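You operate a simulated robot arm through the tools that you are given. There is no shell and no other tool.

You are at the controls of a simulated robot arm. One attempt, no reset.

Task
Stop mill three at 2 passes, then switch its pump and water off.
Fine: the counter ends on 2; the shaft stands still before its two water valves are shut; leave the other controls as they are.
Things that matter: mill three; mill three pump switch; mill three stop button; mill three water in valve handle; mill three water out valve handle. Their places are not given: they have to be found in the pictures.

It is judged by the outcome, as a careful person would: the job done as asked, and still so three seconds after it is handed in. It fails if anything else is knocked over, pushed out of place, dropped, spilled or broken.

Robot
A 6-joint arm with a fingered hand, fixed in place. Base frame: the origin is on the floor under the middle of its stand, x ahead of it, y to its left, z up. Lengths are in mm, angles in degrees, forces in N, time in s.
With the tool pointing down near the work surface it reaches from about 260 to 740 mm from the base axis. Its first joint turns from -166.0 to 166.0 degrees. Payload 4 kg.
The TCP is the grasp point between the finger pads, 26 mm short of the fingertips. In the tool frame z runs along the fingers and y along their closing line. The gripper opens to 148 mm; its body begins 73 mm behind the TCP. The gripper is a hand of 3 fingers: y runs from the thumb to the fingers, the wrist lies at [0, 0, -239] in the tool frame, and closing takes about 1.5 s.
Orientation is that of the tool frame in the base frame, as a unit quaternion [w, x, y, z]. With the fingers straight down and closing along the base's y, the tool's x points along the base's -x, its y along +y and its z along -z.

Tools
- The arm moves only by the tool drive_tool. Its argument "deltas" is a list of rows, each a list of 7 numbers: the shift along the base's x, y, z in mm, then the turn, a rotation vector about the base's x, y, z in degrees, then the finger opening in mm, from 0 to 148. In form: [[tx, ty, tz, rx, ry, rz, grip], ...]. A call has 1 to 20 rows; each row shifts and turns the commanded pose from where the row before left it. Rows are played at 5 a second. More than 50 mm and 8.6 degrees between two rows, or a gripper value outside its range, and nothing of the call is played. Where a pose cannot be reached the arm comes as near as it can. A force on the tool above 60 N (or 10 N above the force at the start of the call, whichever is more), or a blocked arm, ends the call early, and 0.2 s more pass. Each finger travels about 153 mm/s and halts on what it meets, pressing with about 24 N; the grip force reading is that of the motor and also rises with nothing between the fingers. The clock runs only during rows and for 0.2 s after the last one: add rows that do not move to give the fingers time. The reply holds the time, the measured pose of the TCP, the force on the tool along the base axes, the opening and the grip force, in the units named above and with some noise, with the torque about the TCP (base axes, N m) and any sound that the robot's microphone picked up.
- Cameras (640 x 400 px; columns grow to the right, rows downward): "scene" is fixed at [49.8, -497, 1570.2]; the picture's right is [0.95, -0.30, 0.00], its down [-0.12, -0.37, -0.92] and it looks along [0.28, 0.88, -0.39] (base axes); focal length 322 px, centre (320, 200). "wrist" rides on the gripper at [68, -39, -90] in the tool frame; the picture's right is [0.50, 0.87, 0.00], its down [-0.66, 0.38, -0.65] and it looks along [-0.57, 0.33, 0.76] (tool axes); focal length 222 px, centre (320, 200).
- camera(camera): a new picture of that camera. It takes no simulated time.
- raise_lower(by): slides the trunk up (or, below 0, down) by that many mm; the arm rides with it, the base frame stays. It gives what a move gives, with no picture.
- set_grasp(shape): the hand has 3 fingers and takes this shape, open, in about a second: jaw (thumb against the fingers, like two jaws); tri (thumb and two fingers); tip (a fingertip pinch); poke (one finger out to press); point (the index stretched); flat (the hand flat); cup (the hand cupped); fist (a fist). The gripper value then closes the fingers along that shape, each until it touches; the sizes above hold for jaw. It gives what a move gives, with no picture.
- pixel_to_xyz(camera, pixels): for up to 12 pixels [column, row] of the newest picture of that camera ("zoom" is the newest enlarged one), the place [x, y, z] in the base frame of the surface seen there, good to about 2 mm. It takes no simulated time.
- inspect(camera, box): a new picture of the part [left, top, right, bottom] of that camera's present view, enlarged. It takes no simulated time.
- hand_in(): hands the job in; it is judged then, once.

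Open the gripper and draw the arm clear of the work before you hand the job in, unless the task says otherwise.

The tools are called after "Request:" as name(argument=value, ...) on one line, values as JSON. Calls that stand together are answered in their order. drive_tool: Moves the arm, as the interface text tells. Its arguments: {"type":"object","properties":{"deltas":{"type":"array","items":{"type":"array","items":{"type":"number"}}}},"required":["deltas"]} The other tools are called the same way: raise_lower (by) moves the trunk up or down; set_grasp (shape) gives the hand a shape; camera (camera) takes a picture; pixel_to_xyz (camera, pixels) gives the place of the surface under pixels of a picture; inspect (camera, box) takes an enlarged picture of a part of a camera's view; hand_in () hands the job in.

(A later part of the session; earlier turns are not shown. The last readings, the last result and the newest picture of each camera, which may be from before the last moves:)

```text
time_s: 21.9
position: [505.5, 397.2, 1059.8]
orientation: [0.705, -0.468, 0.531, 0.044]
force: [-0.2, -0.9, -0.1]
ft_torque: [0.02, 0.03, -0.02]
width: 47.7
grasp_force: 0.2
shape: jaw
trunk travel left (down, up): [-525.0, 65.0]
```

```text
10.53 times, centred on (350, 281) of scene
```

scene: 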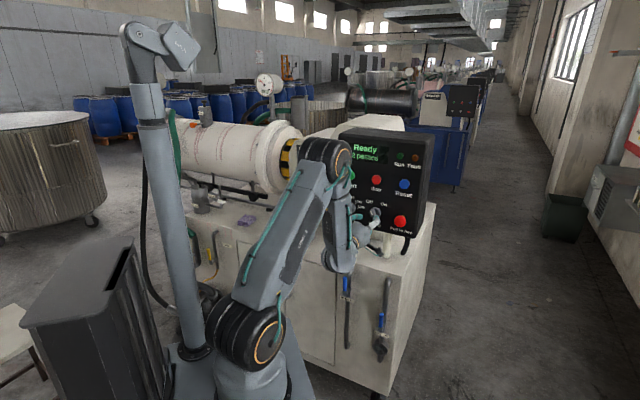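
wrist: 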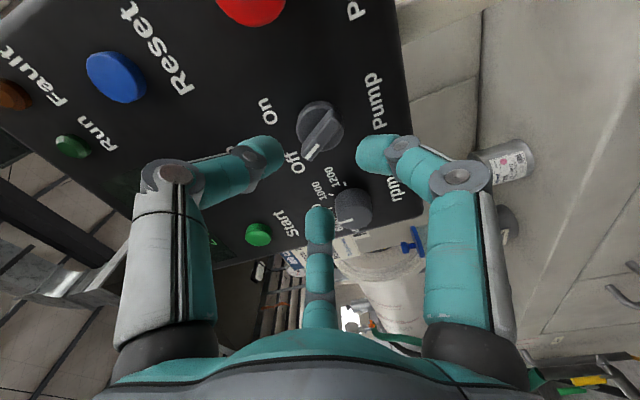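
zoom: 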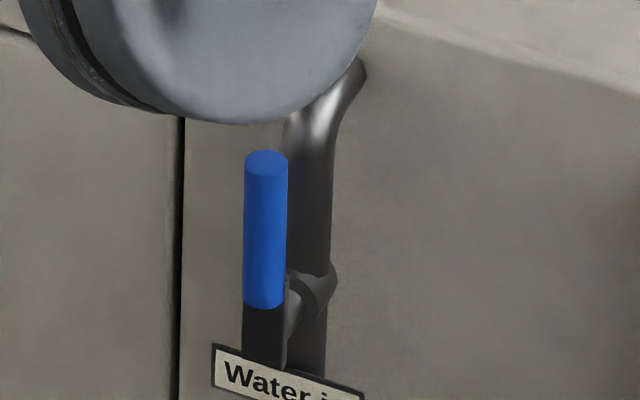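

Request:
pixel_to_xyz(camera="zoom", pixels=[[266, 160], [263, 200], [263, 250], [263, 300], [262, 330], [258, 355], [320, 280], [305, 320], [310, 200], [240, 365], [400, 250], [330, 75]])

Request:
inspect(camera="wrist", box=[400, 0, 640, 400])

```text
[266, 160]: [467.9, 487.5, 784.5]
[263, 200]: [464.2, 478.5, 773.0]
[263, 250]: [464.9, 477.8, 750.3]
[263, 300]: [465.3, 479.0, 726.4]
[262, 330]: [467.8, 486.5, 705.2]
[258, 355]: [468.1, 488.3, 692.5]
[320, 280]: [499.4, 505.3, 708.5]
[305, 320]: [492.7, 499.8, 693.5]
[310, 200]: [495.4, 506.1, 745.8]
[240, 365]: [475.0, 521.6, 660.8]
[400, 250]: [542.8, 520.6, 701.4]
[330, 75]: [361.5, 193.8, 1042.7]
```

```text
1.00 times, centred on (520, 200) of wrist (not enlarged: the box is as wide or as high as the picture)
```

zoom: 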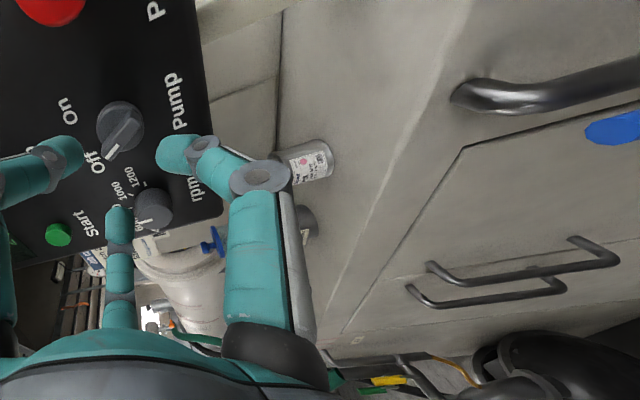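

The Water in handle is a vertical cylinder at s≈-13, p≈675, z 722–785, pivoting near z≈693. The Water out handle is at s≈146, p≈675, z 600–664, pivoting near z≈572. I'll draw back from the panel first, then lower the trunk.

Request:
drive_tool(deltas=[[-14, -14, 0, 0, 0, 0, 50], [-14, -14, 0, 0, 0, 0, 50], [-14, -14, 0, 0, 0, 0, 50], [-14, -14, 0, 0, 0, 0, 50], [0, 0, 0, 0, 0, 0, 50]])

Request:
camera(camera="scene")

```text
time_s: 23.1
position: [450.6, 343.9, 1060.9]
orientation: [0.705, -0.468, 0.531, 0.044]
force: [0.0, 0.2, -0.5]
ft_torque: [-0.02, -0.02, -0.02]
width: 47.6
grasp_force: 0.0
shape: jaw
trunk travel left (down, up): [-525.0, 65.0]
```

```text
taken
```

scene: 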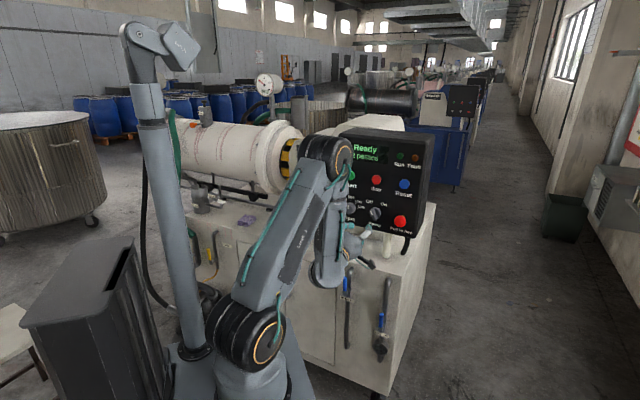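

The hand is back at p≈562 between the two valves. Before lowering, I'll check where the elbow and wrist links are relative to the bench and panel.

Request:
pixel_to_xyz(camera="scene", pixels=[[345, 160], [320, 150], [330, 200], [328, 275], [318, 280], [258, 335], [240, 290], [300, 230], [345, 185]])

```text
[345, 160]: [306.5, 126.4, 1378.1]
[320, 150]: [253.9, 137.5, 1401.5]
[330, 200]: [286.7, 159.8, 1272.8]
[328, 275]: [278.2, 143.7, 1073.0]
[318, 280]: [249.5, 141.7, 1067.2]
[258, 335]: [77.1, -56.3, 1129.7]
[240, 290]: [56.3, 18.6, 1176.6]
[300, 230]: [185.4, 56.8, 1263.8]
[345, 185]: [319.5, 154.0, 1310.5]
```

All links are at p below about 350, far from the bench. I'll lower the trunk 300 mm to bring the hand to the valves' height.

Request:
raise_lower(by=-300)

Request:
camera(camera="wrist")

Request:
camera(camera="scene")

```text
time_s: 26.1
position: [450.9, 343.2, 759.5]
orientation: [0.705, -0.469, 0.53, 0.045]
force: [0.0, 0.1, -0.4]
ft_torque: [0.0, 0.0, 0.0]
width: 47.6
grasp_force: 0.2
shape: jaw
trunk travel left (down, up): [-225.0, 365.0]
```

```text
taken
```

wrist: 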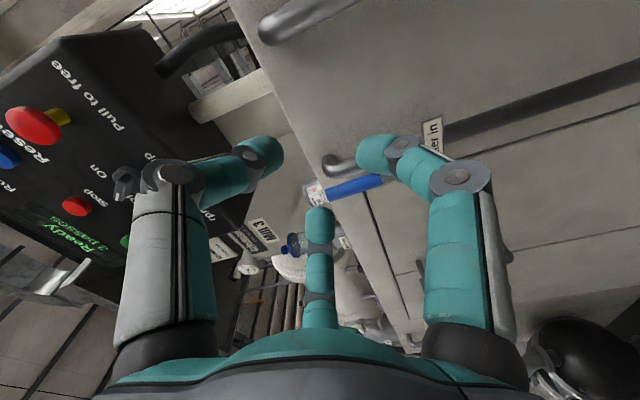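

```text
taken
```

scene: 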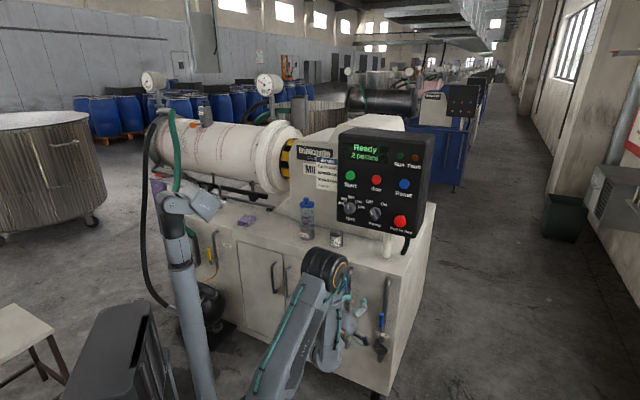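

The wrist view shows the "Mill 3" label at (262,230), confirming this is the right mill, and the Water in handle at (355,187). I'll close the fingers for a clear view and zoom in on the valve.

Request:
drive_tool(deltas=[[0, 0, 0, 0, 0, 0, 30], [0, 0, 0, 0, 0, 0, 10], [0, 0, 0, 0, 0, 0, 0], [0, 0, 0, 0, 0, 0, 0]])

Request:
inspect(camera="wrist", box=[300, 60, 520, 260])

Request:
inspect(camera="wrist", box=[200, 180, 400, 300])

Request:
inspect(camera="scene", box=[320, 255, 410, 375])

```text
time_s: 27.1
position: [449.6, 344.0, 760.6]
orientation: [0.705, -0.469, 0.53, 0.046]
force: [-0.3, 0.4, -0.1]
ft_torque: [0.01, -0.01, -0.02]
width: 0.0
grasp_force: 24.4
shape: tri
trunk travel left (down, up): [-225.0, 365.0]
```

```text
2.00 times, centred on (410, 160) of wrist
```

zoom: 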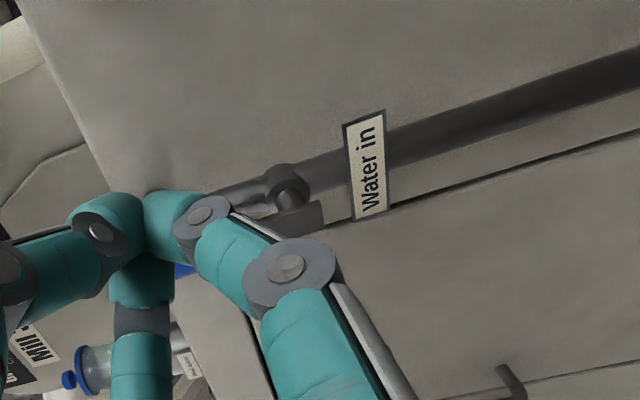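

```text
3.20 times, centred on (300, 240) of wrist
```

zoom: 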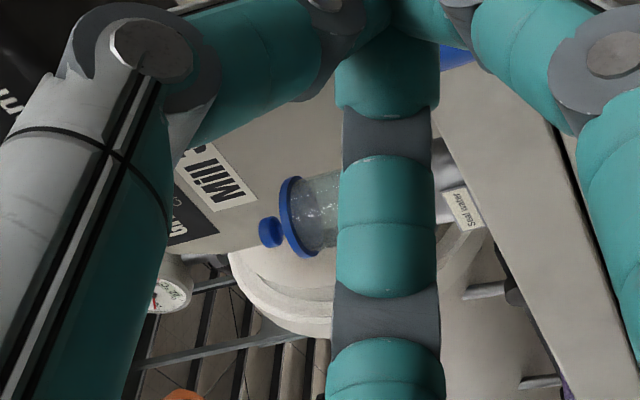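

```text
3.33 times, centred on (365, 315) of scene
```

zoom: 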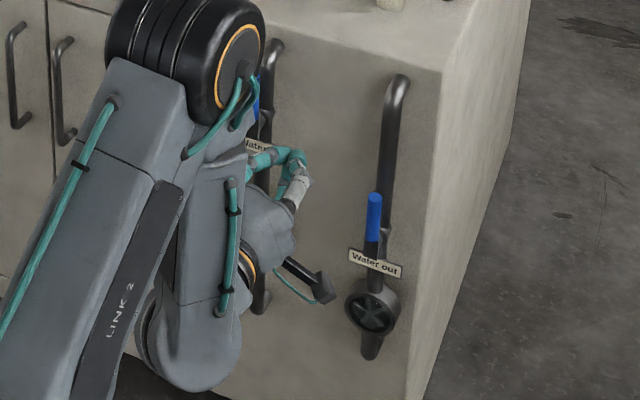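

The Water in valve's spindle and lever root are visible at about (290,205) in the first zoom, but no stop is visible to show the turning direction. I'll re-zoom and measure the pivot.

Request:
inspect(camera="wrist", box=[360, 120, 440, 190])

```text
5.71 times, centred on (400, 155) of wrist
```

zoom: 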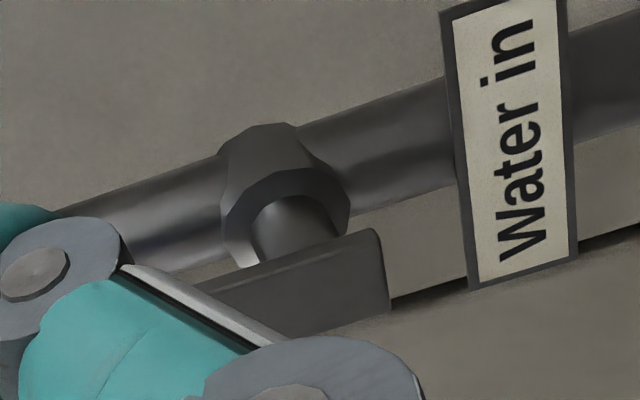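

Request:
pixel_to_xyz(camera="zoom", pixels=[[290, 225], [310, 250], [370, 245], [385, 290], [380, 310], [300, 300], [240, 310], [280, 140], [220, 250], [345, 200], [480, 150], [530, 250]])

```text
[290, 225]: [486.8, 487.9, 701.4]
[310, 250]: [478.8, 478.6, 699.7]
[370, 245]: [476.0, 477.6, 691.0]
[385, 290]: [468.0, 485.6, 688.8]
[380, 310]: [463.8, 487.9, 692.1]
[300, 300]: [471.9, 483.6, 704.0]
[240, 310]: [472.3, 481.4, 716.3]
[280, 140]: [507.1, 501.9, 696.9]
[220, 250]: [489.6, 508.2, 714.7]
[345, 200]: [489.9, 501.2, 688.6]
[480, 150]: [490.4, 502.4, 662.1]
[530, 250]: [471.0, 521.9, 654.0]
```

The spindle is near s≈-12, z≈700 and the handle runs up from z 722 to 785. I'll grip the handle and swing it about the spindle. First I'll roll the hand so the thumb is on the right, open to 70 mm, and move in front of the handle about 90 mm short of it.

Request:
drive_tool(deltas=[[-10.4, 14.4, -1.5, 5.37, 5.37, 0, 20], [-10.4, 14.4, -1.5, 5.37, 5.37, 0, 40], [-10.4, 14.4, -1.5, 5.37, 5.37, 0, 60], [-10.4, 14.4, -1.5, 5.37, 5.37, 0, 70], [-10.4, 14.4, -1.5, 5.37, 5.37, 0, 70], [0, 0, 0, 0, 0, 0, 70]])

Request:
camera(camera="wrist")

Request:
camera(camera="scene")

```text
time_s: 28.5
position: [397.6, 415.2, 751.3]
orientation: [0.652, -0.271, 0.654, 0.273]
force: [-0.7, 0.4, 0.0]
ft_torque: [-0.02, 0.03, -0.03]
width: 66.9
grasp_force: 0.1
shape: jaw
trunk travel left (down, up): [-225.0, 365.0]
```

```text
taken
```

wrist: 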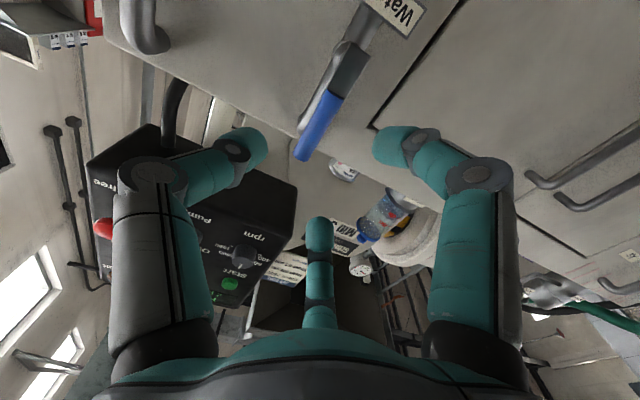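

```text
taken
```

scene: 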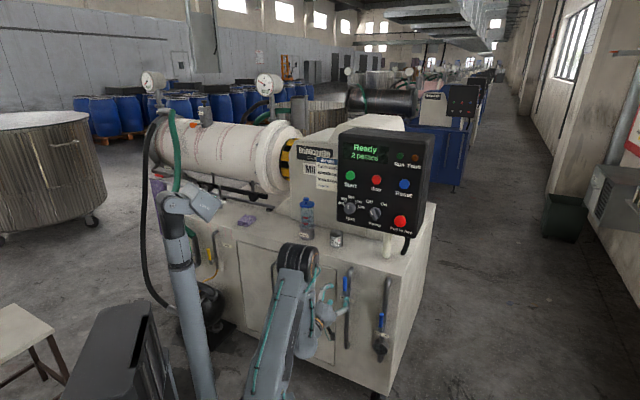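

The handle is now clearly visible in the wrist view at (322,125), lined up between thumb and fingers. I'll zoom in to measure it and look for stops.

Request:
inspect(camera="wrist", box=[270, 0, 430, 170])

Request:
pixel_to_xyz(camera="wrist", pixels=[[305, 155], [320, 125], [332, 100], [345, 72], [355, 45], [335, 75], [355, 25], [395, 15], [260, 150], [380, 145], [318, 225]])

```text
2.35 times, centred on (350, 85) of wrist
```

zoom: 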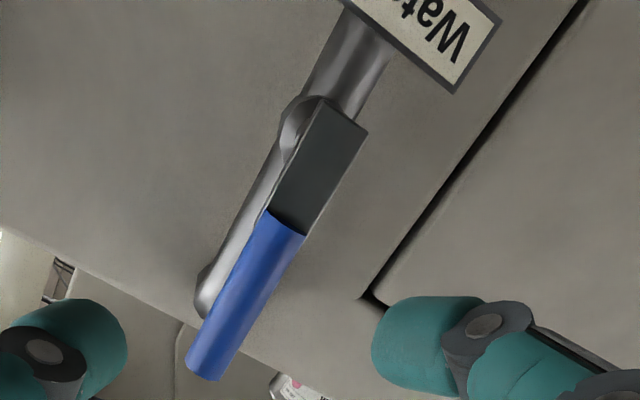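

```text
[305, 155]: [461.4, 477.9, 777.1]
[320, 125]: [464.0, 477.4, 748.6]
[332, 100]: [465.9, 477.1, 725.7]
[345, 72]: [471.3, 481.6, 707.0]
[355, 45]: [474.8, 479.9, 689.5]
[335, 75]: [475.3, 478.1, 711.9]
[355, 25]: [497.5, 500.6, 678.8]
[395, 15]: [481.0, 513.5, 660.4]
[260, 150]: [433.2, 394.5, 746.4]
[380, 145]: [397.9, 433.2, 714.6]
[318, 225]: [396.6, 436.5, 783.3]
```

The handle is centred at s≈-12 and its front is at p≈665, aligned with the TCP. I'll advance 92 mm so the fingers straddle it, keeping the tips clear of the pipe at p≈708.

Request:
drive_tool(deltas=[[13, 13, 0.5, 0, 0, 0, 70], [13, 13, 0.5, 0, 0, 0, 70], [13, 13, 0.5, 0, 0, 0, 70], [10, 10, 0.5, 0, 0, 0, 70], [8, 8, 0.5, 0, 0, 0, 70], [8, 8, 0.5, 0, 0, 0, 70], [0, 0, 0, 0, 0, 0, 70]])

Request:
camera(camera="wrist")

Request:
inspect(camera="scene", box=[310, 250, 400, 350])

```text
time_s: 30.1
position: [463.2, 482.3, 754.8]
orientation: [0.653, -0.27, 0.654, 0.271]
force: [-0.5, 0.2, -0.6]
ft_torque: [0.0, -0.02, 0.01]
width: 66.6
grasp_force: 0.0
shape: jaw
trunk travel left (down, up): [-225.0, 365.0]
```

```text
taken
```

wrist: 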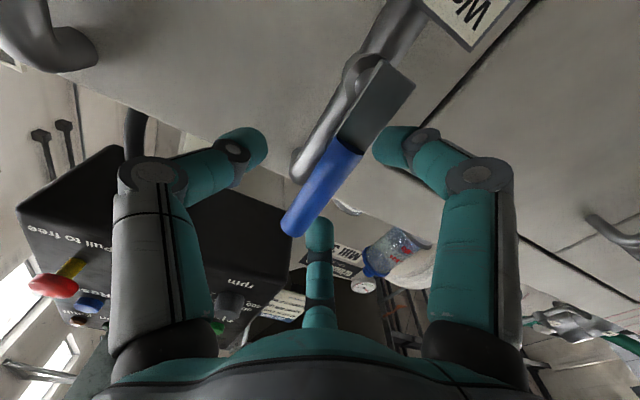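

```text
4.00 times, centred on (355, 300) of scene
```

zoom: 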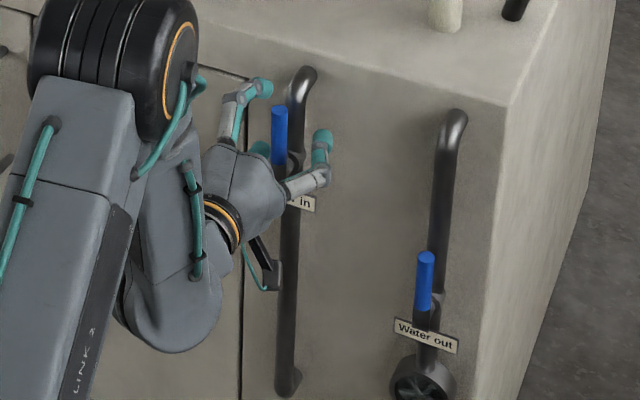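

The handle is between the thumb on its right and the two fingers on its left. I'll close gradually onto it.

Request:
drive_tool(deltas=[[0, 0, 0, 0, 0, 0, 50], [0, 0, 0, 0, 0, 0, 35], [0, 0, 0, 0, 0, 0, 25], [0, 0, 0, 0, 0, 0, 15], [0, 0, 0, 0, 0, 0, 10], [0, 0, 0, 0, 0, 0, 10]])

Request:
camera(camera="wrist")

Request:
inspect(camera="scene", box=[310, 250, 400, 350])

```text
time_s: 31.5
position: [464.0, 481.3, 754.5]
orientation: [0.653, -0.271, 0.653, 0.272]
force: [0.3, 1.1, -0.5]
ft_torque: [-0.03, 0.05, 0.0]
width: 10.2
grasp_force: 0.0
shape: tri
trunk travel left (down, up): [-225.0, 365.0]
```

```text
taken
```

wrist: 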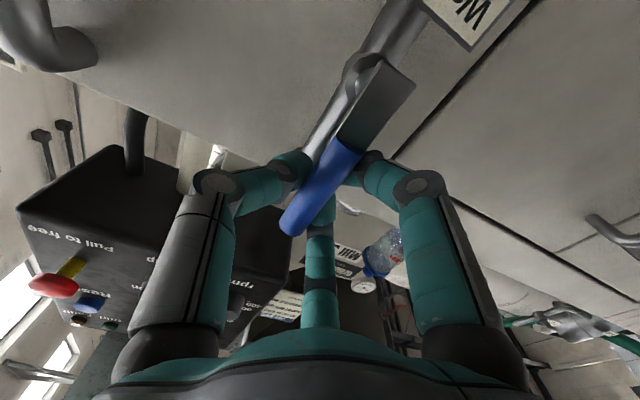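

```text
4.00 times, centred on (355, 300) of scene
```

zoom: 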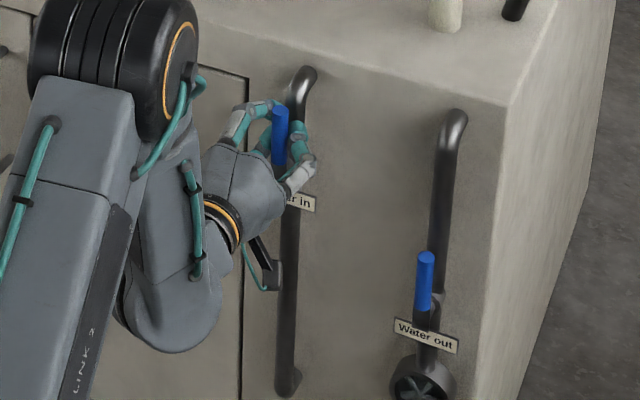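

The fingers wrap the handle but the grip force reads 0, so I'll close fully. Then I'll try a small 6° clockwise swing (top to the right), watching the force to see whether that is the turning direction.

Request:
drive_tool(deltas=[[0, 0, 0, 0, 0, 0, 0], [0, 0, 0, 0, 0, 0, 0], [2.02, -2.02, -0.07, 2.12, 2.12, 0, 0], [2.01, -2.01, -0.22, 2.12, 2.12, 0, 0], [0, 0, 0, 0, 0, 0, 0]])

Request:
inspect(camera="wrist", box=[240, 20, 440, 260])

Request:
inspect(camera="scene", box=[310, 250, 400, 350])

```text
time_s: 32.7
position: [468.4, 476.5, 754.5]
orientation: [0.638, -0.236, 0.667, 0.305]
force: [14.5, 16.9, 1.0]
ft_torque: [0.05, 0.0, 0.04]
width: 4.0
grasp_force: 24.3
shape: tri
trunk travel left (down, up): [-225.0, 365.0]
```

```text
1.67 times, centred on (340, 140) of wrist
```

zoom: 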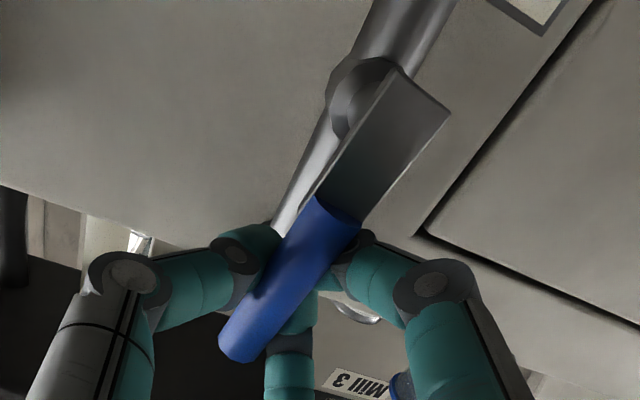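

```text
4.00 times, centred on (355, 300) of scene
```

zoom: 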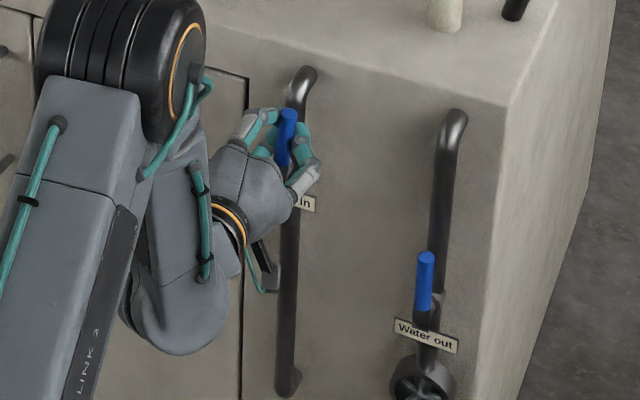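

The lever followed clockwise with almost no side force, only a mild pull along p from the wrapped fingers. I'll continue the arc to about 48°, easing 2 mm forward.

Request:
drive_tool(deltas=[[5.34, -3.94, -1.1, 4.95, 4.95, 0, 0], [5.21, -3.81, -1.89, 4.95, 4.95, 0, 0], [4.31, -4.31, -2.65, 4.95, 4.95, 0, 0], [4.05, -4.05, -3.38, 4.95, 4.95, 0, 0], [3.73, -3.73, -4.05, 4.95, 4.95, 0, 0], [3.36, -3.36, -4.66, 4.95, 4.95, 0, 0], [0, 0, 0, 0, 0, 0, 0]])

Request:
camera(camera="wrist")

Request:
inspect(camera="scene", box=[310, 250, 400, 350])

```text
time_s: 34.3
position: [494.8, 453.6, 736.4]
orientation: [0.485, 0.02, 0.707, 0.515]
force: [8.7, 1.9, 5.6]
ft_torque: [0.05, -0.03, -0.04]
width: 4.0
grasp_force: 23.9
shape: tri
trunk travel left (down, up): [-225.0, 365.0]
```

```text
taken
```

wrist: 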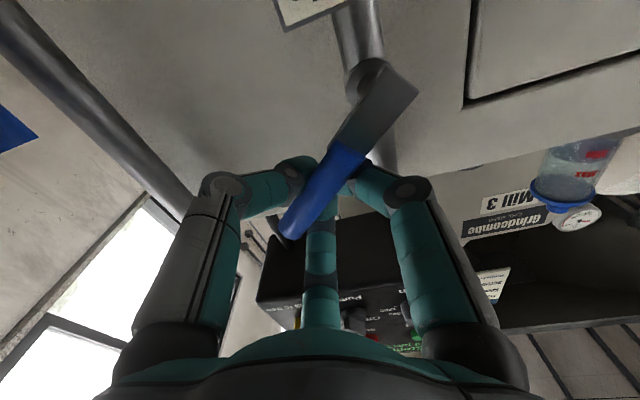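

```text
4.00 times, centred on (355, 300) of scene
```

zoom: 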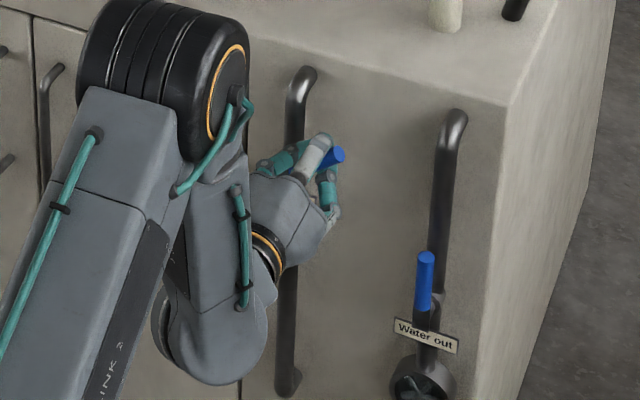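

The lever is now near 48° and following with low forces (about 10 N). I'll continue the arc to 90°.

Request:
drive_tool(deltas=[[2.93, -2.93, -5.21, 4.95, 4.95, 0, 0], [2.46, -2.46, -5.67, 4.95, 4.95, 0, 0], [1.95, -1.95, -6.06, 4.95, 4.95, 0, 0], [1.41, -1.41, -6.35, 4.95, 4.95, 0, 0], [0.86, -0.86, -6.54, 4.95, 4.95, 0, 0], [0.29, -0.29, -6.64, 4.95, 4.95, 0, 0], [0, 0, 0, 0, 0, 0, 0]])

Request:
camera(camera="wrist")

Request:
inspect(camera="scene", box=[310, 250, 400, 350])

```text
time_s: 35.9
position: [505.4, 443.7, 702.3]
orientation: [0.269, 0.273, 0.652, 0.654]
force: [19.7, 1.0, 8.2]
ft_torque: [-0.06, -0.13, -0.12]
width: 3.9
grasp_force: 24.5
shape: tri
trunk travel left (down, up): [-225.0, 365.0]
```

```text
taken
```

wrist: 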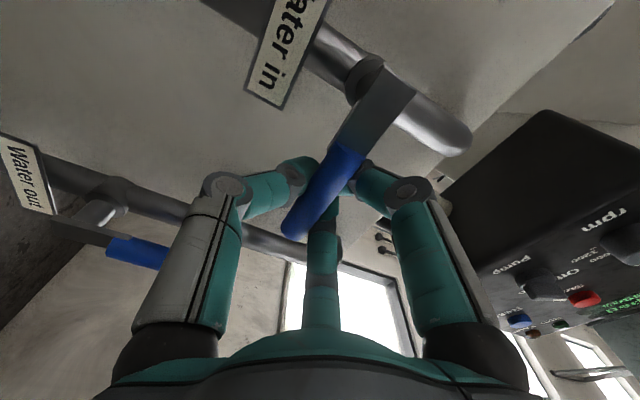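

```text
4.00 times, centred on (355, 300) of scene
```

zoom: 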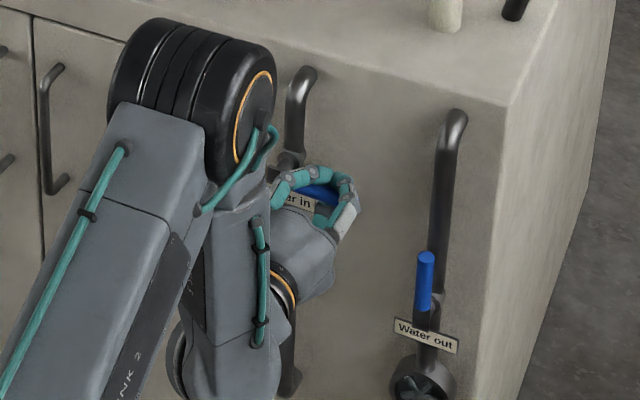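

The Water in lever now looks perpendicular to its pipe. I'll measure its angle before letting go.

Request:
pixel_to_xyz(camera="wrist", pixels=[[295, 228], [310, 205], [330, 172], [343, 152], [360, 130], [385, 90], [395, 100], [405, 90], [370, 70]])

Request:
inspect(camera="wrist", box=[260, 30, 440, 250])

```text
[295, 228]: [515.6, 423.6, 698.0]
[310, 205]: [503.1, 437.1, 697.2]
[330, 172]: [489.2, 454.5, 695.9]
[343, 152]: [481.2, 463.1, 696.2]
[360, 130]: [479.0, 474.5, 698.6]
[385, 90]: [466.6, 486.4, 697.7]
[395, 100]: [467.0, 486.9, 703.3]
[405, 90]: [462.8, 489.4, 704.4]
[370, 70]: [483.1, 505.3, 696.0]
```

```text
1.82 times, centred on (350, 140) of wrist
```

zoom: 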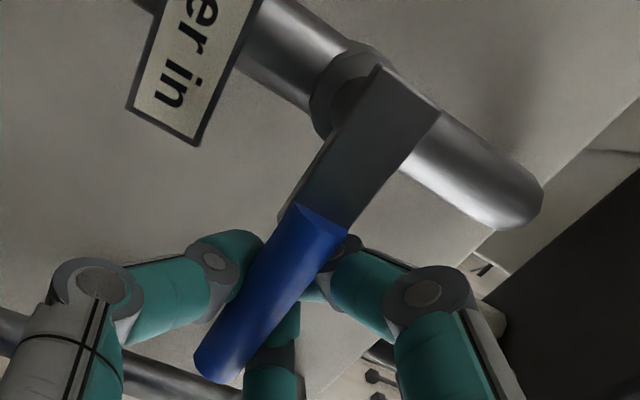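

The handle runs level (z 696–698 from s≈13 to 65), so it's within about 2° of fully across. I'll nudge 4° more to seat it against any stop, then read the force.

Request:
drive_tool(deltas=[[0, 0, -1.9, 1.41, 1.41, 0, 0], [0, 0, -1.9, 1.41, 1.41, 0, 0], [0, 0, 0, 0, 0, 0, 0]])

Request:
camera(camera="wrist")

Request:
pixel_to_xyz(camera="wrist", pixels=[[295, 228], [310, 205], [330, 172], [343, 152], [385, 90]])

```text
time_s: 36.7
position: [504.0, 442.9, 699.0]
orientation: [0.248, 0.293, 0.642, 0.664]
force: [22.8, 1.6, 21.3]
ft_torque: [-0.13, -0.29, -0.11]
width: 3.4
grasp_force: 24.1
shape: tri
trunk travel left (down, up): [-225.0, 365.0]
```

```text
taken
```

wrist: 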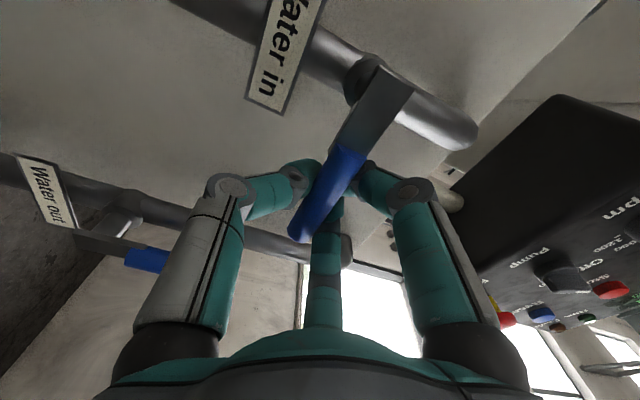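

```text
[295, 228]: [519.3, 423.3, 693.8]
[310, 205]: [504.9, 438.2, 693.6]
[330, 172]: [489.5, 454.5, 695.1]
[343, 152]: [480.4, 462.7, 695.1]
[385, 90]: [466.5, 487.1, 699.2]
```

The resistance rose to about 21 N at the end, so the lever is against its closed stop. I'll open the fingers and draw straight back.

Request:
drive_tool(deltas=[[0, 0, 1.5, 0, 0, 0, 20], [0, 0, 0, 0, 0, 0, 45], [0, 0, 0, 0, 0, 0, 70], [0, 0, 0, 0, 0, 0, 70], [-13, -13, 0, 0, 0, 0, 70], [-20, -20, 0, 0, 0, 0, 70], [-20, -20, 0, 0, 0, 0, 70], [-14, -14, 0, 0, 0, 0, 70], [0, 0, 0, 0, 0, 0, 70]])

Request:
camera(camera="wrist")

Request:
camera(camera="scene")

```text
time_s: 38.7
position: [435.3, 377.3, 698.2]
orientation: [0.247, 0.293, 0.642, 0.664]
force: [-1.4, 0.4, -0.7]
ft_torque: [0.01, 0.0, -0.02]
width: 66.5
grasp_force: 0.1
shape: jaw
trunk travel left (down, up): [-225.0, 365.0]
```

```text
taken
```

wrist: 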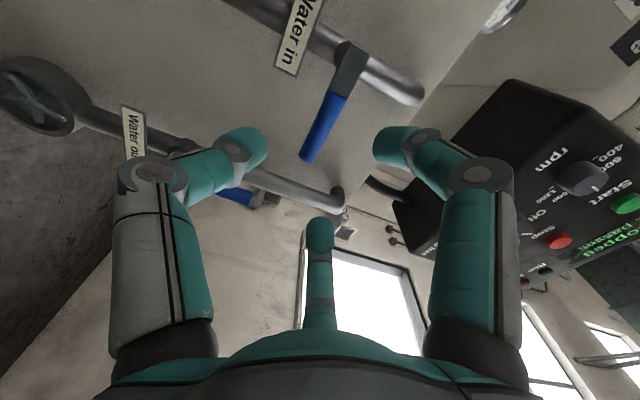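

```text
taken
```

scene: 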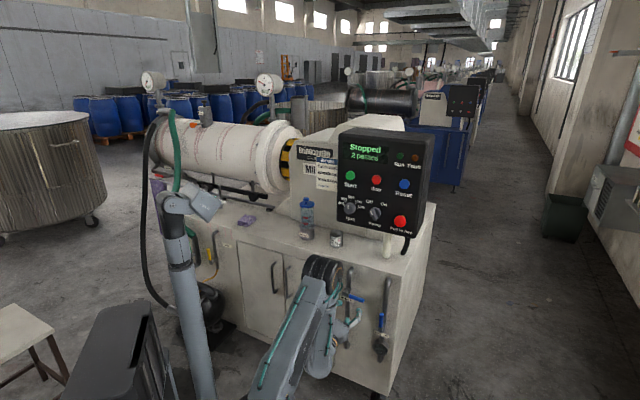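

The Water in lever is now horizontal. The display has changed from "Ready" to "Stopped, 2 passes", so I'll enlarge it to check for any fault.

Request:
inspect(camera="scene", box=[330, 125, 440, 245])

Request:
inspect(camera="scene", box=[310, 250, 410, 370])

Request:
inspect(camera="scene", box=[150, 90, 340, 220])

```text
3.33 times, centred on (385, 185) of scene
```

zoom: 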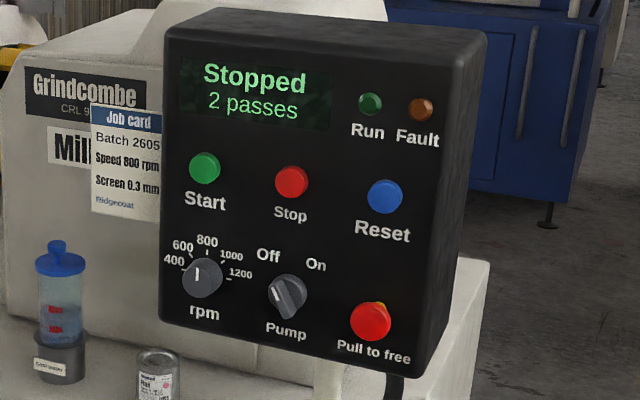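

```text
3.33 times, centred on (360, 310) of scene
```

zoom: 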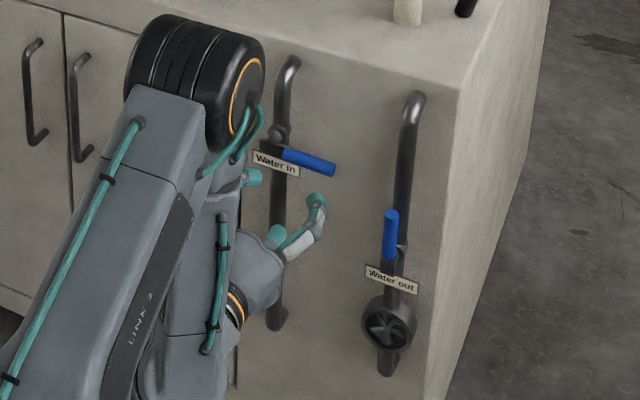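

```text
3.08 times, centred on (245, 155) of scene
```

zoom: 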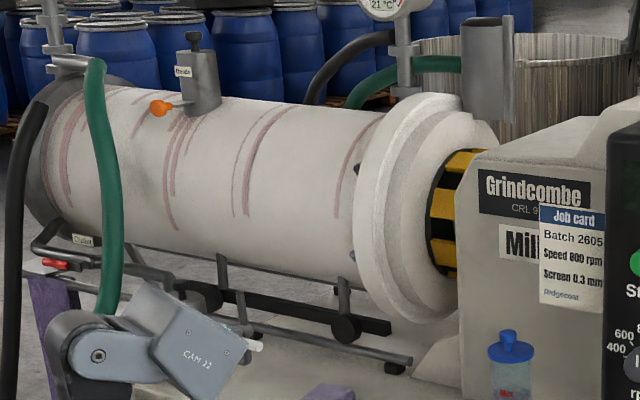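

No fault is lit, the counter stays at 2, the pump reads Off, and Water in is across its pipe; "Stopped" fits the water being cut. I'll roll the hand back and move in front of the Water out handle, still well clear of it.

Request:
drive_tool(deltas=[[6.2, -6.2, 4.7, -5.54, -5.54, 0, 70], [6.2, -6.2, 4.7, -5.54, -5.54, 0, 70], [6.2, -6.2, 4.7, -5.54, -5.54, 0, 70], [6.2, -6.2, 4.7, -5.54, -5.54, 0, 70], [6.2, -6.2, 4.7, -5.54, -5.54, 0, 70], [6.2, -6.2, 4.7, -5.54, -5.54, 0, 70], [6.2, -6.2, 4.7, -5.54, -5.54, 0, 70], [6.2, -6.2, 4.7, -5.54, -5.54, 0, 70], [6.2, -6.2, 4.7, -5.54, -5.54, 0, 70], [6.2, -6.2, 4.7, -5.54, -5.54, 0, 70], [6.2, -6.2, 4.7, -5.54, -5.54, 0, 70], [6.2, -6.2, 4.7, -5.54, -5.54, 0, 70], [0, 0, 0, 0, 0, 0, 70]])

Request:
camera(camera="scene")

```text
time_s: 41.5
position: [511.1, 300.5, 755.3]
orientation: [0.654, -0.27, 0.654, 0.27]
force: [1.0, 0.2, 1.0]
ft_torque: [0.0, 0.0, -0.05]
width: 66.7
grasp_force: 0.1
shape: jaw
trunk travel left (down, up): [-225.0, 365.0]
```

```text
taken
```

scene: 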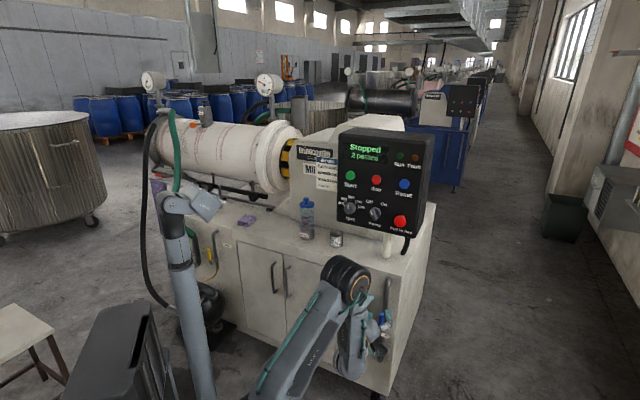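

The hand is at s≈149, p≈574, z≈755 with the thumb to the right. I'll lower the trunk 121 mm to the Water out handle's height.

Request:
raise_lower(by=-121)

Request:
camera(camera="wrist")

Request:
camera(camera="scene")

```text
time_s: 43.0
position: [512.0, 302.0, 633.2]
orientation: [0.652, -0.27, 0.654, 0.272]
force: [0.9, 1.0, 0.5]
ft_torque: [-0.01, 0.02, 0.0]
width: 67.1
grasp_force: 0.1
shape: jaw
trunk travel left (down, up): [-104.0, 486.0]
```

```text
taken
```

wrist: 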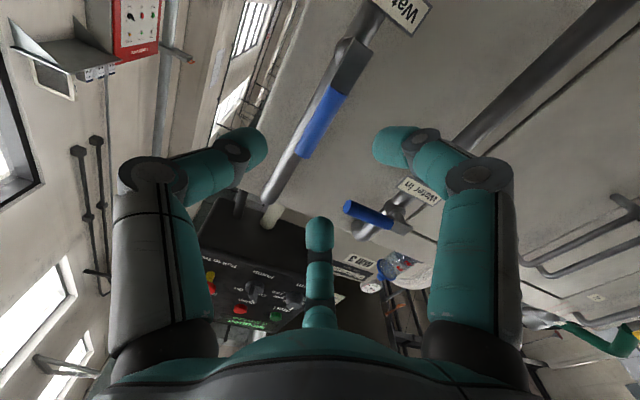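

```text
taken
```

scene: 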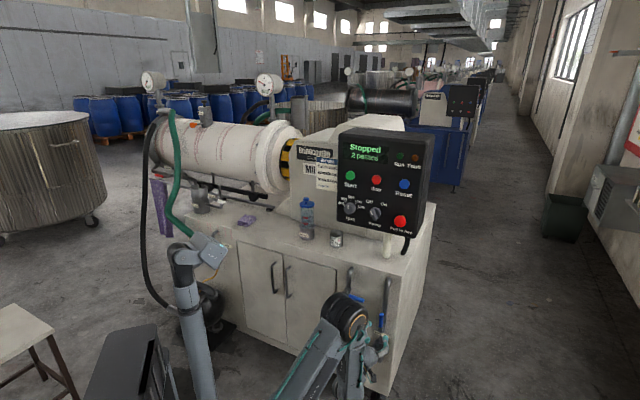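

The Water out handle is visible in the wrist view at (323,125), with Water in beyond it at (370,215). I'll measure the handle, lever and spindle here.

Request:
inspect(camera="wrist", box=[270, 0, 430, 170])

Request:
pixel_to_xyz(camera="wrist", pixels=[[303, 152], [320, 125], [335, 98], [348, 72], [362, 48], [338, 72], [335, 55], [350, 45], [365, 25], [260, 150], [385, 145], [318, 225]])

```text
2.35 times, centred on (350, 85) of wrist
```

zoom: 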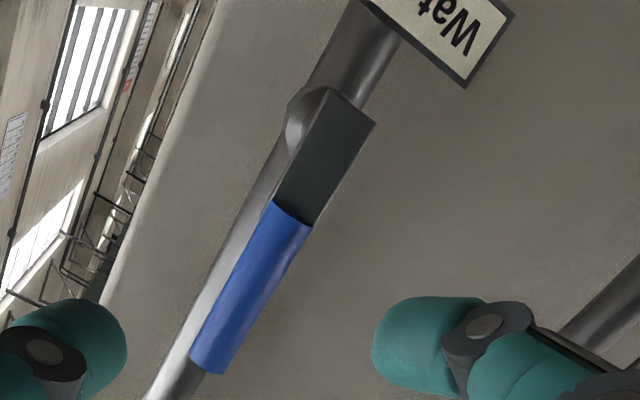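

```text
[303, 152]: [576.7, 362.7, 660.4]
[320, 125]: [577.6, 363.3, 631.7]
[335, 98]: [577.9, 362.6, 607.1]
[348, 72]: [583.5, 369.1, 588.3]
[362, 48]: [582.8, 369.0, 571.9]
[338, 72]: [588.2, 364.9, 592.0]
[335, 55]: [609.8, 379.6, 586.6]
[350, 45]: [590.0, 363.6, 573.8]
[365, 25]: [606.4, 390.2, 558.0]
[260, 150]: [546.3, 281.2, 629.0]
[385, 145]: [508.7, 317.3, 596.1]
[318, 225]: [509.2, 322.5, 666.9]
```

The Water out handle is centred at s≈148, with its front at p≈665 and its spindle near z≈577, matching the TCP. I'll advance 92 mm to straddle it as before.

Request:
drive_tool(deltas=[[13, 13, 0, 0, 0, 0, 70], [13, 13, 0, 0, 0, 0, 70], [13, 13, 0, 0, 0, 0, 70], [10, 10, 0, 0, 0, 0, 70], [8, 8, 0, 0, 0, 0, 70], [8, 8, 0, 0, 0, 0, 70], [0, 0, 0, 0, 0, 0, 70]])

Request:
camera(camera="wrist")

Request:
inspect(camera="scene", box=[320, 280, 430, 399])

```text
time_s: 44.6
position: [577.3, 365.6, 634.6]
orientation: [0.653, -0.27, 0.654, 0.272]
force: [-0.7, 0.8, 0.5]
ft_torque: [0.01, -0.04, 0.01]
width: 66.8
grasp_force: 0.0
shape: jaw
trunk travel left (down, up): [-104.0, 486.0]
```

```text
taken
```

wrist: 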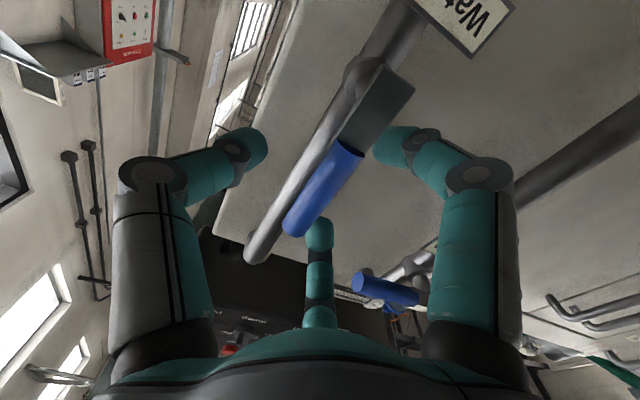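

```text
3.36 times, centred on (375, 340) of scene
```

zoom: 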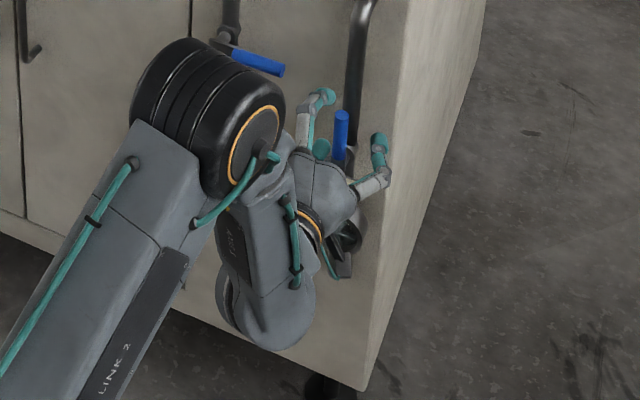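

The handle sits between thumb and fingers as with the first valve. I'll close on it and try a 6° clockwise swing.

Request:
drive_tool(deltas=[[0, 0, 0, 0, 0, 0, 50], [0, 0, 0, 0, 0, 0, 35], [0, 0, 0, 0, 0, 0, 20], [0, 0, 0, 0, 0, 0, 10], [0, 0, 0, 0, 0, 0, 0], [0, 0, 0, 0, 0, 0, 0], [2.07, -2.07, -0.08, 2.12, 2.12, 0, 0], [2.06, -2.06, -0.23, 2.12, 2.12, 0, 0], [0, 0, 0, 0, 0, 0, 0]])

Request:
camera(camera="wrist")

Request:
inspect(camera="scene", box=[320, 280, 430, 399])

```text
time_s: 46.6
position: [581.1, 362.2, 633.8]
orientation: [0.638, -0.236, 0.667, 0.305]
force: [22.2, 23.1, 5.7]
ft_torque: [0.07, -0.07, 0.03]
width: 5.7
grasp_force: 24.6
shape: tri
trunk travel left (down, up): [-104.0, 486.0]
```

```text
taken
```

wrist: 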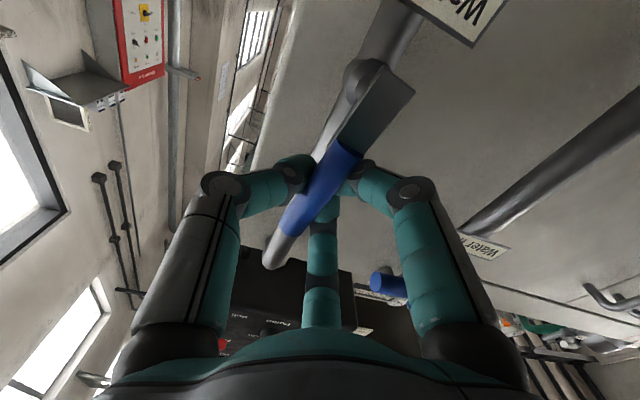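

```text
3.36 times, centred on (375, 340) of scene
```

zoom: 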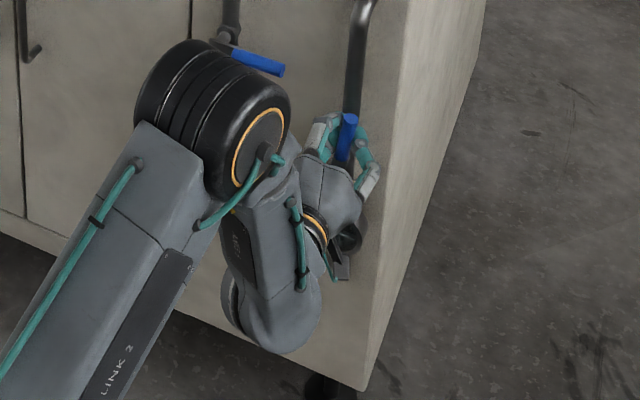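

The lever moves clockwise with no side resistance; the roughly 32 N along p is just the wrapped grip, so I'll ease forward 3 mm while continuing the arc to 48°.

Request:
drive_tool(deltas=[[5.47, -4.07, -1.13, 4.95, 4.95, 0, 0], [5.34, -3.94, -1.94, 4.95, 4.95, 0, 0], [5.13, -3.73, -2.73, 4.95, 4.95, 0, 0], [4.17, -4.17, -3.47, 4.95, 4.95, 0, 0], [3.84, -3.84, -4.16, 4.95, 4.95, 0, 0], [3.45, -3.45, -4.79, 4.95, 4.95, 0, 0], [0, 0, 0, 0, 0, 0, 0]])

Request:
camera(camera="wrist")

Request:
inspect(camera="scene", box=[320, 280, 430, 399])

```text
time_s: 48.2
position: [607.9, 340.3, 615.1]
orientation: [0.486, 0.019, 0.707, 0.514]
force: [0.1, 1.6, 0.4]
ft_torque: [-0.01, 0.02, 0.03]
width: 5.8
grasp_force: 23.6
shape: tri
trunk travel left (down, up): [-104.0, 486.0]
```

```text
taken
```

wrist: 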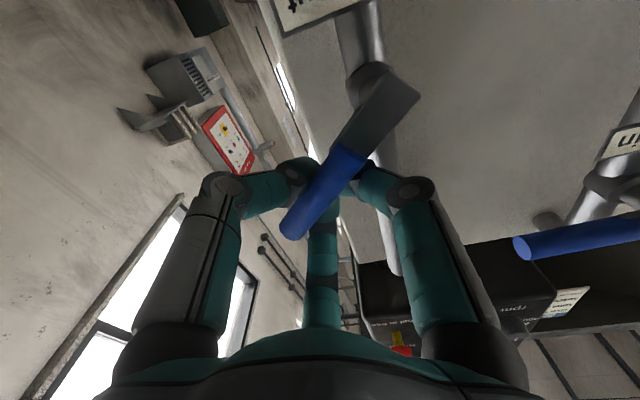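

```text
3.36 times, centred on (375, 340) of scene
```

zoom: 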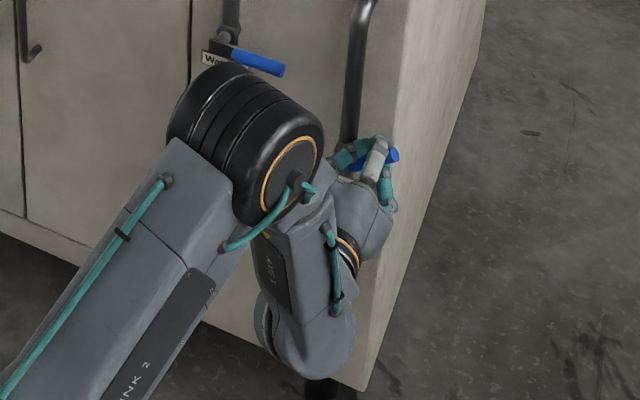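

The lever is near 48° with almost no force. I'll continue to 90° and then a few degrees more to seat it against the stop.

Request:
drive_tool(deltas=[[3.01, -3.01, -5.35, 4.95, 4.95, 0, 0], [2.53, -2.53, -5.83, 4.95, 4.95, 0, 0], [2.0, -2.0, -6.22, 4.95, 4.95, 0, 0], [1.45, -1.45, -6.52, 4.95, 4.95, 0, 0], [0.88, -0.88, -6.72, 4.95, 4.95, 0, 0], [0.3, -0.3, -6.82, 4.95, 4.95, 0, 0], [0, 0, -1.9, 1.41, 1.41, 0, 0], [0, 0, -1.9, 1.41, 1.41, 0, 0], [0, 0, 0, 0, 0, 0, 0]])

Request:
camera(camera="wrist")

Request:
pixel_to_xyz(camera="wrist", pixels=[[295, 228], [310, 205], [330, 172], [343, 152], [385, 90]])

Request:
inspect(camera="scene", box=[320, 280, 430, 399])

```text
time_s: 50.2
position: [617.3, 329.2, 576.6]
orientation: [0.248, 0.292, 0.643, 0.664]
force: [6.9, 14.0, 22.6]
ft_torque: [-0.03, -0.17, 0.07]
width: 5.1
grasp_force: 23.8
shape: tri
trunk travel left (down, up): [-104.0, 486.0]
```

```text
taken
```

wrist: 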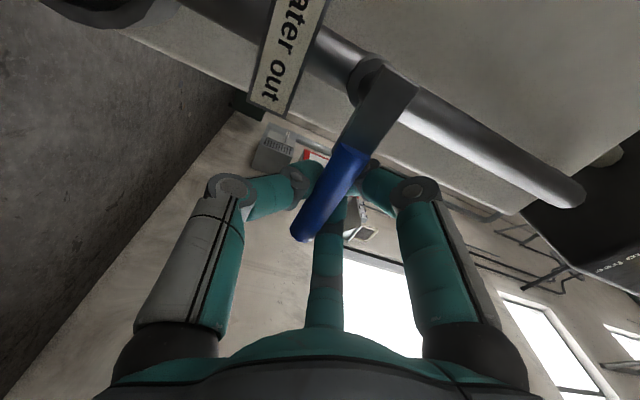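

```text
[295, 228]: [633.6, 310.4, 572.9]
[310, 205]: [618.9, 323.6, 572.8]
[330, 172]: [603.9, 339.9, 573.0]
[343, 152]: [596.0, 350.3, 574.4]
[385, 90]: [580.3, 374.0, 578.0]
```

```text
3.36 times, centred on (375, 340) of scene
```

zoom: 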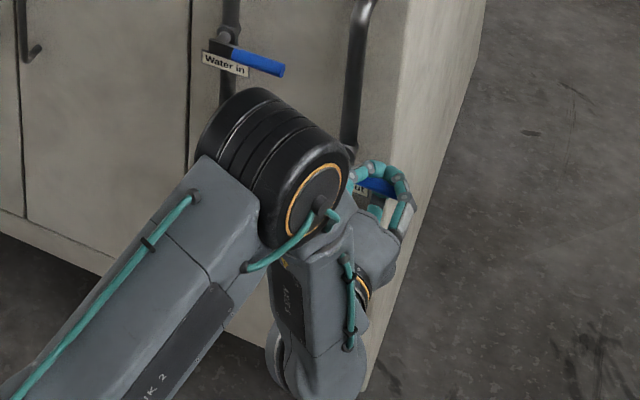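

The Water out handle is level (z 573–574 along its length), with about 23 N of resistance at the end, so it's on its stop. I'll open and draw straight back.

Request:
drive_tool(deltas=[[0, 0, 1.5, 0, 0, 0, 20], [0, 0, 0, 0, 0, 0, 45], [0, 0, 0, 0, 0, 0, 70], [0, 0, 0, 0, 0, 0, 70], [-13, -13, 0, 0, 0, 0, 70], [-20, -20, 0, 0, 0, 0, 70], [-20, -20, 0, 0, 0, 0, 70], [-20, -20, 0, 0, 0, 0, 70], [0, 0, 0, 0, 0, 0, 70]])

Request:
camera(camera="wrist")

Request:
camera(camera="scene")

```text
time_s: 52.2
position: [544.0, 254.5, 576.8]
orientation: [0.247, 0.293, 0.643, 0.663]
force: [0.4, -0.3, 0.0]
ft_torque: [0.02, 0.0, 0.0]
width: 66.8
grasp_force: 0.1
shape: jaw
trunk travel left (down, up): [-104.0, 486.0]
```

```text
taken
```

wrist: 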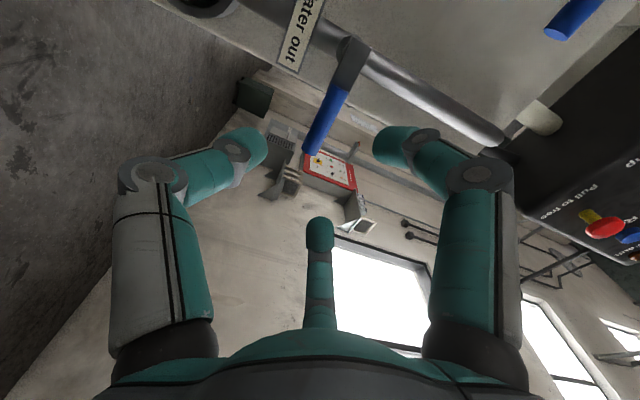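

```text
taken
```

scene: 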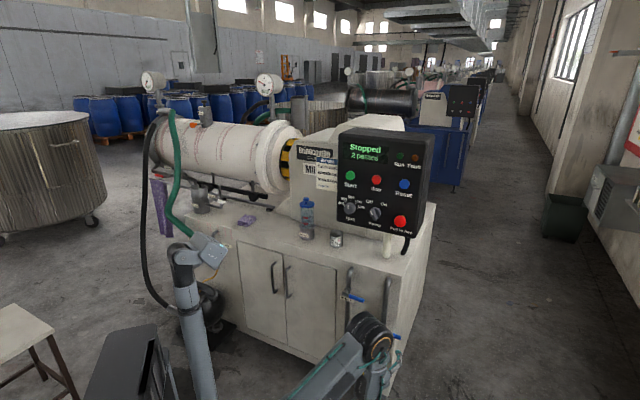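

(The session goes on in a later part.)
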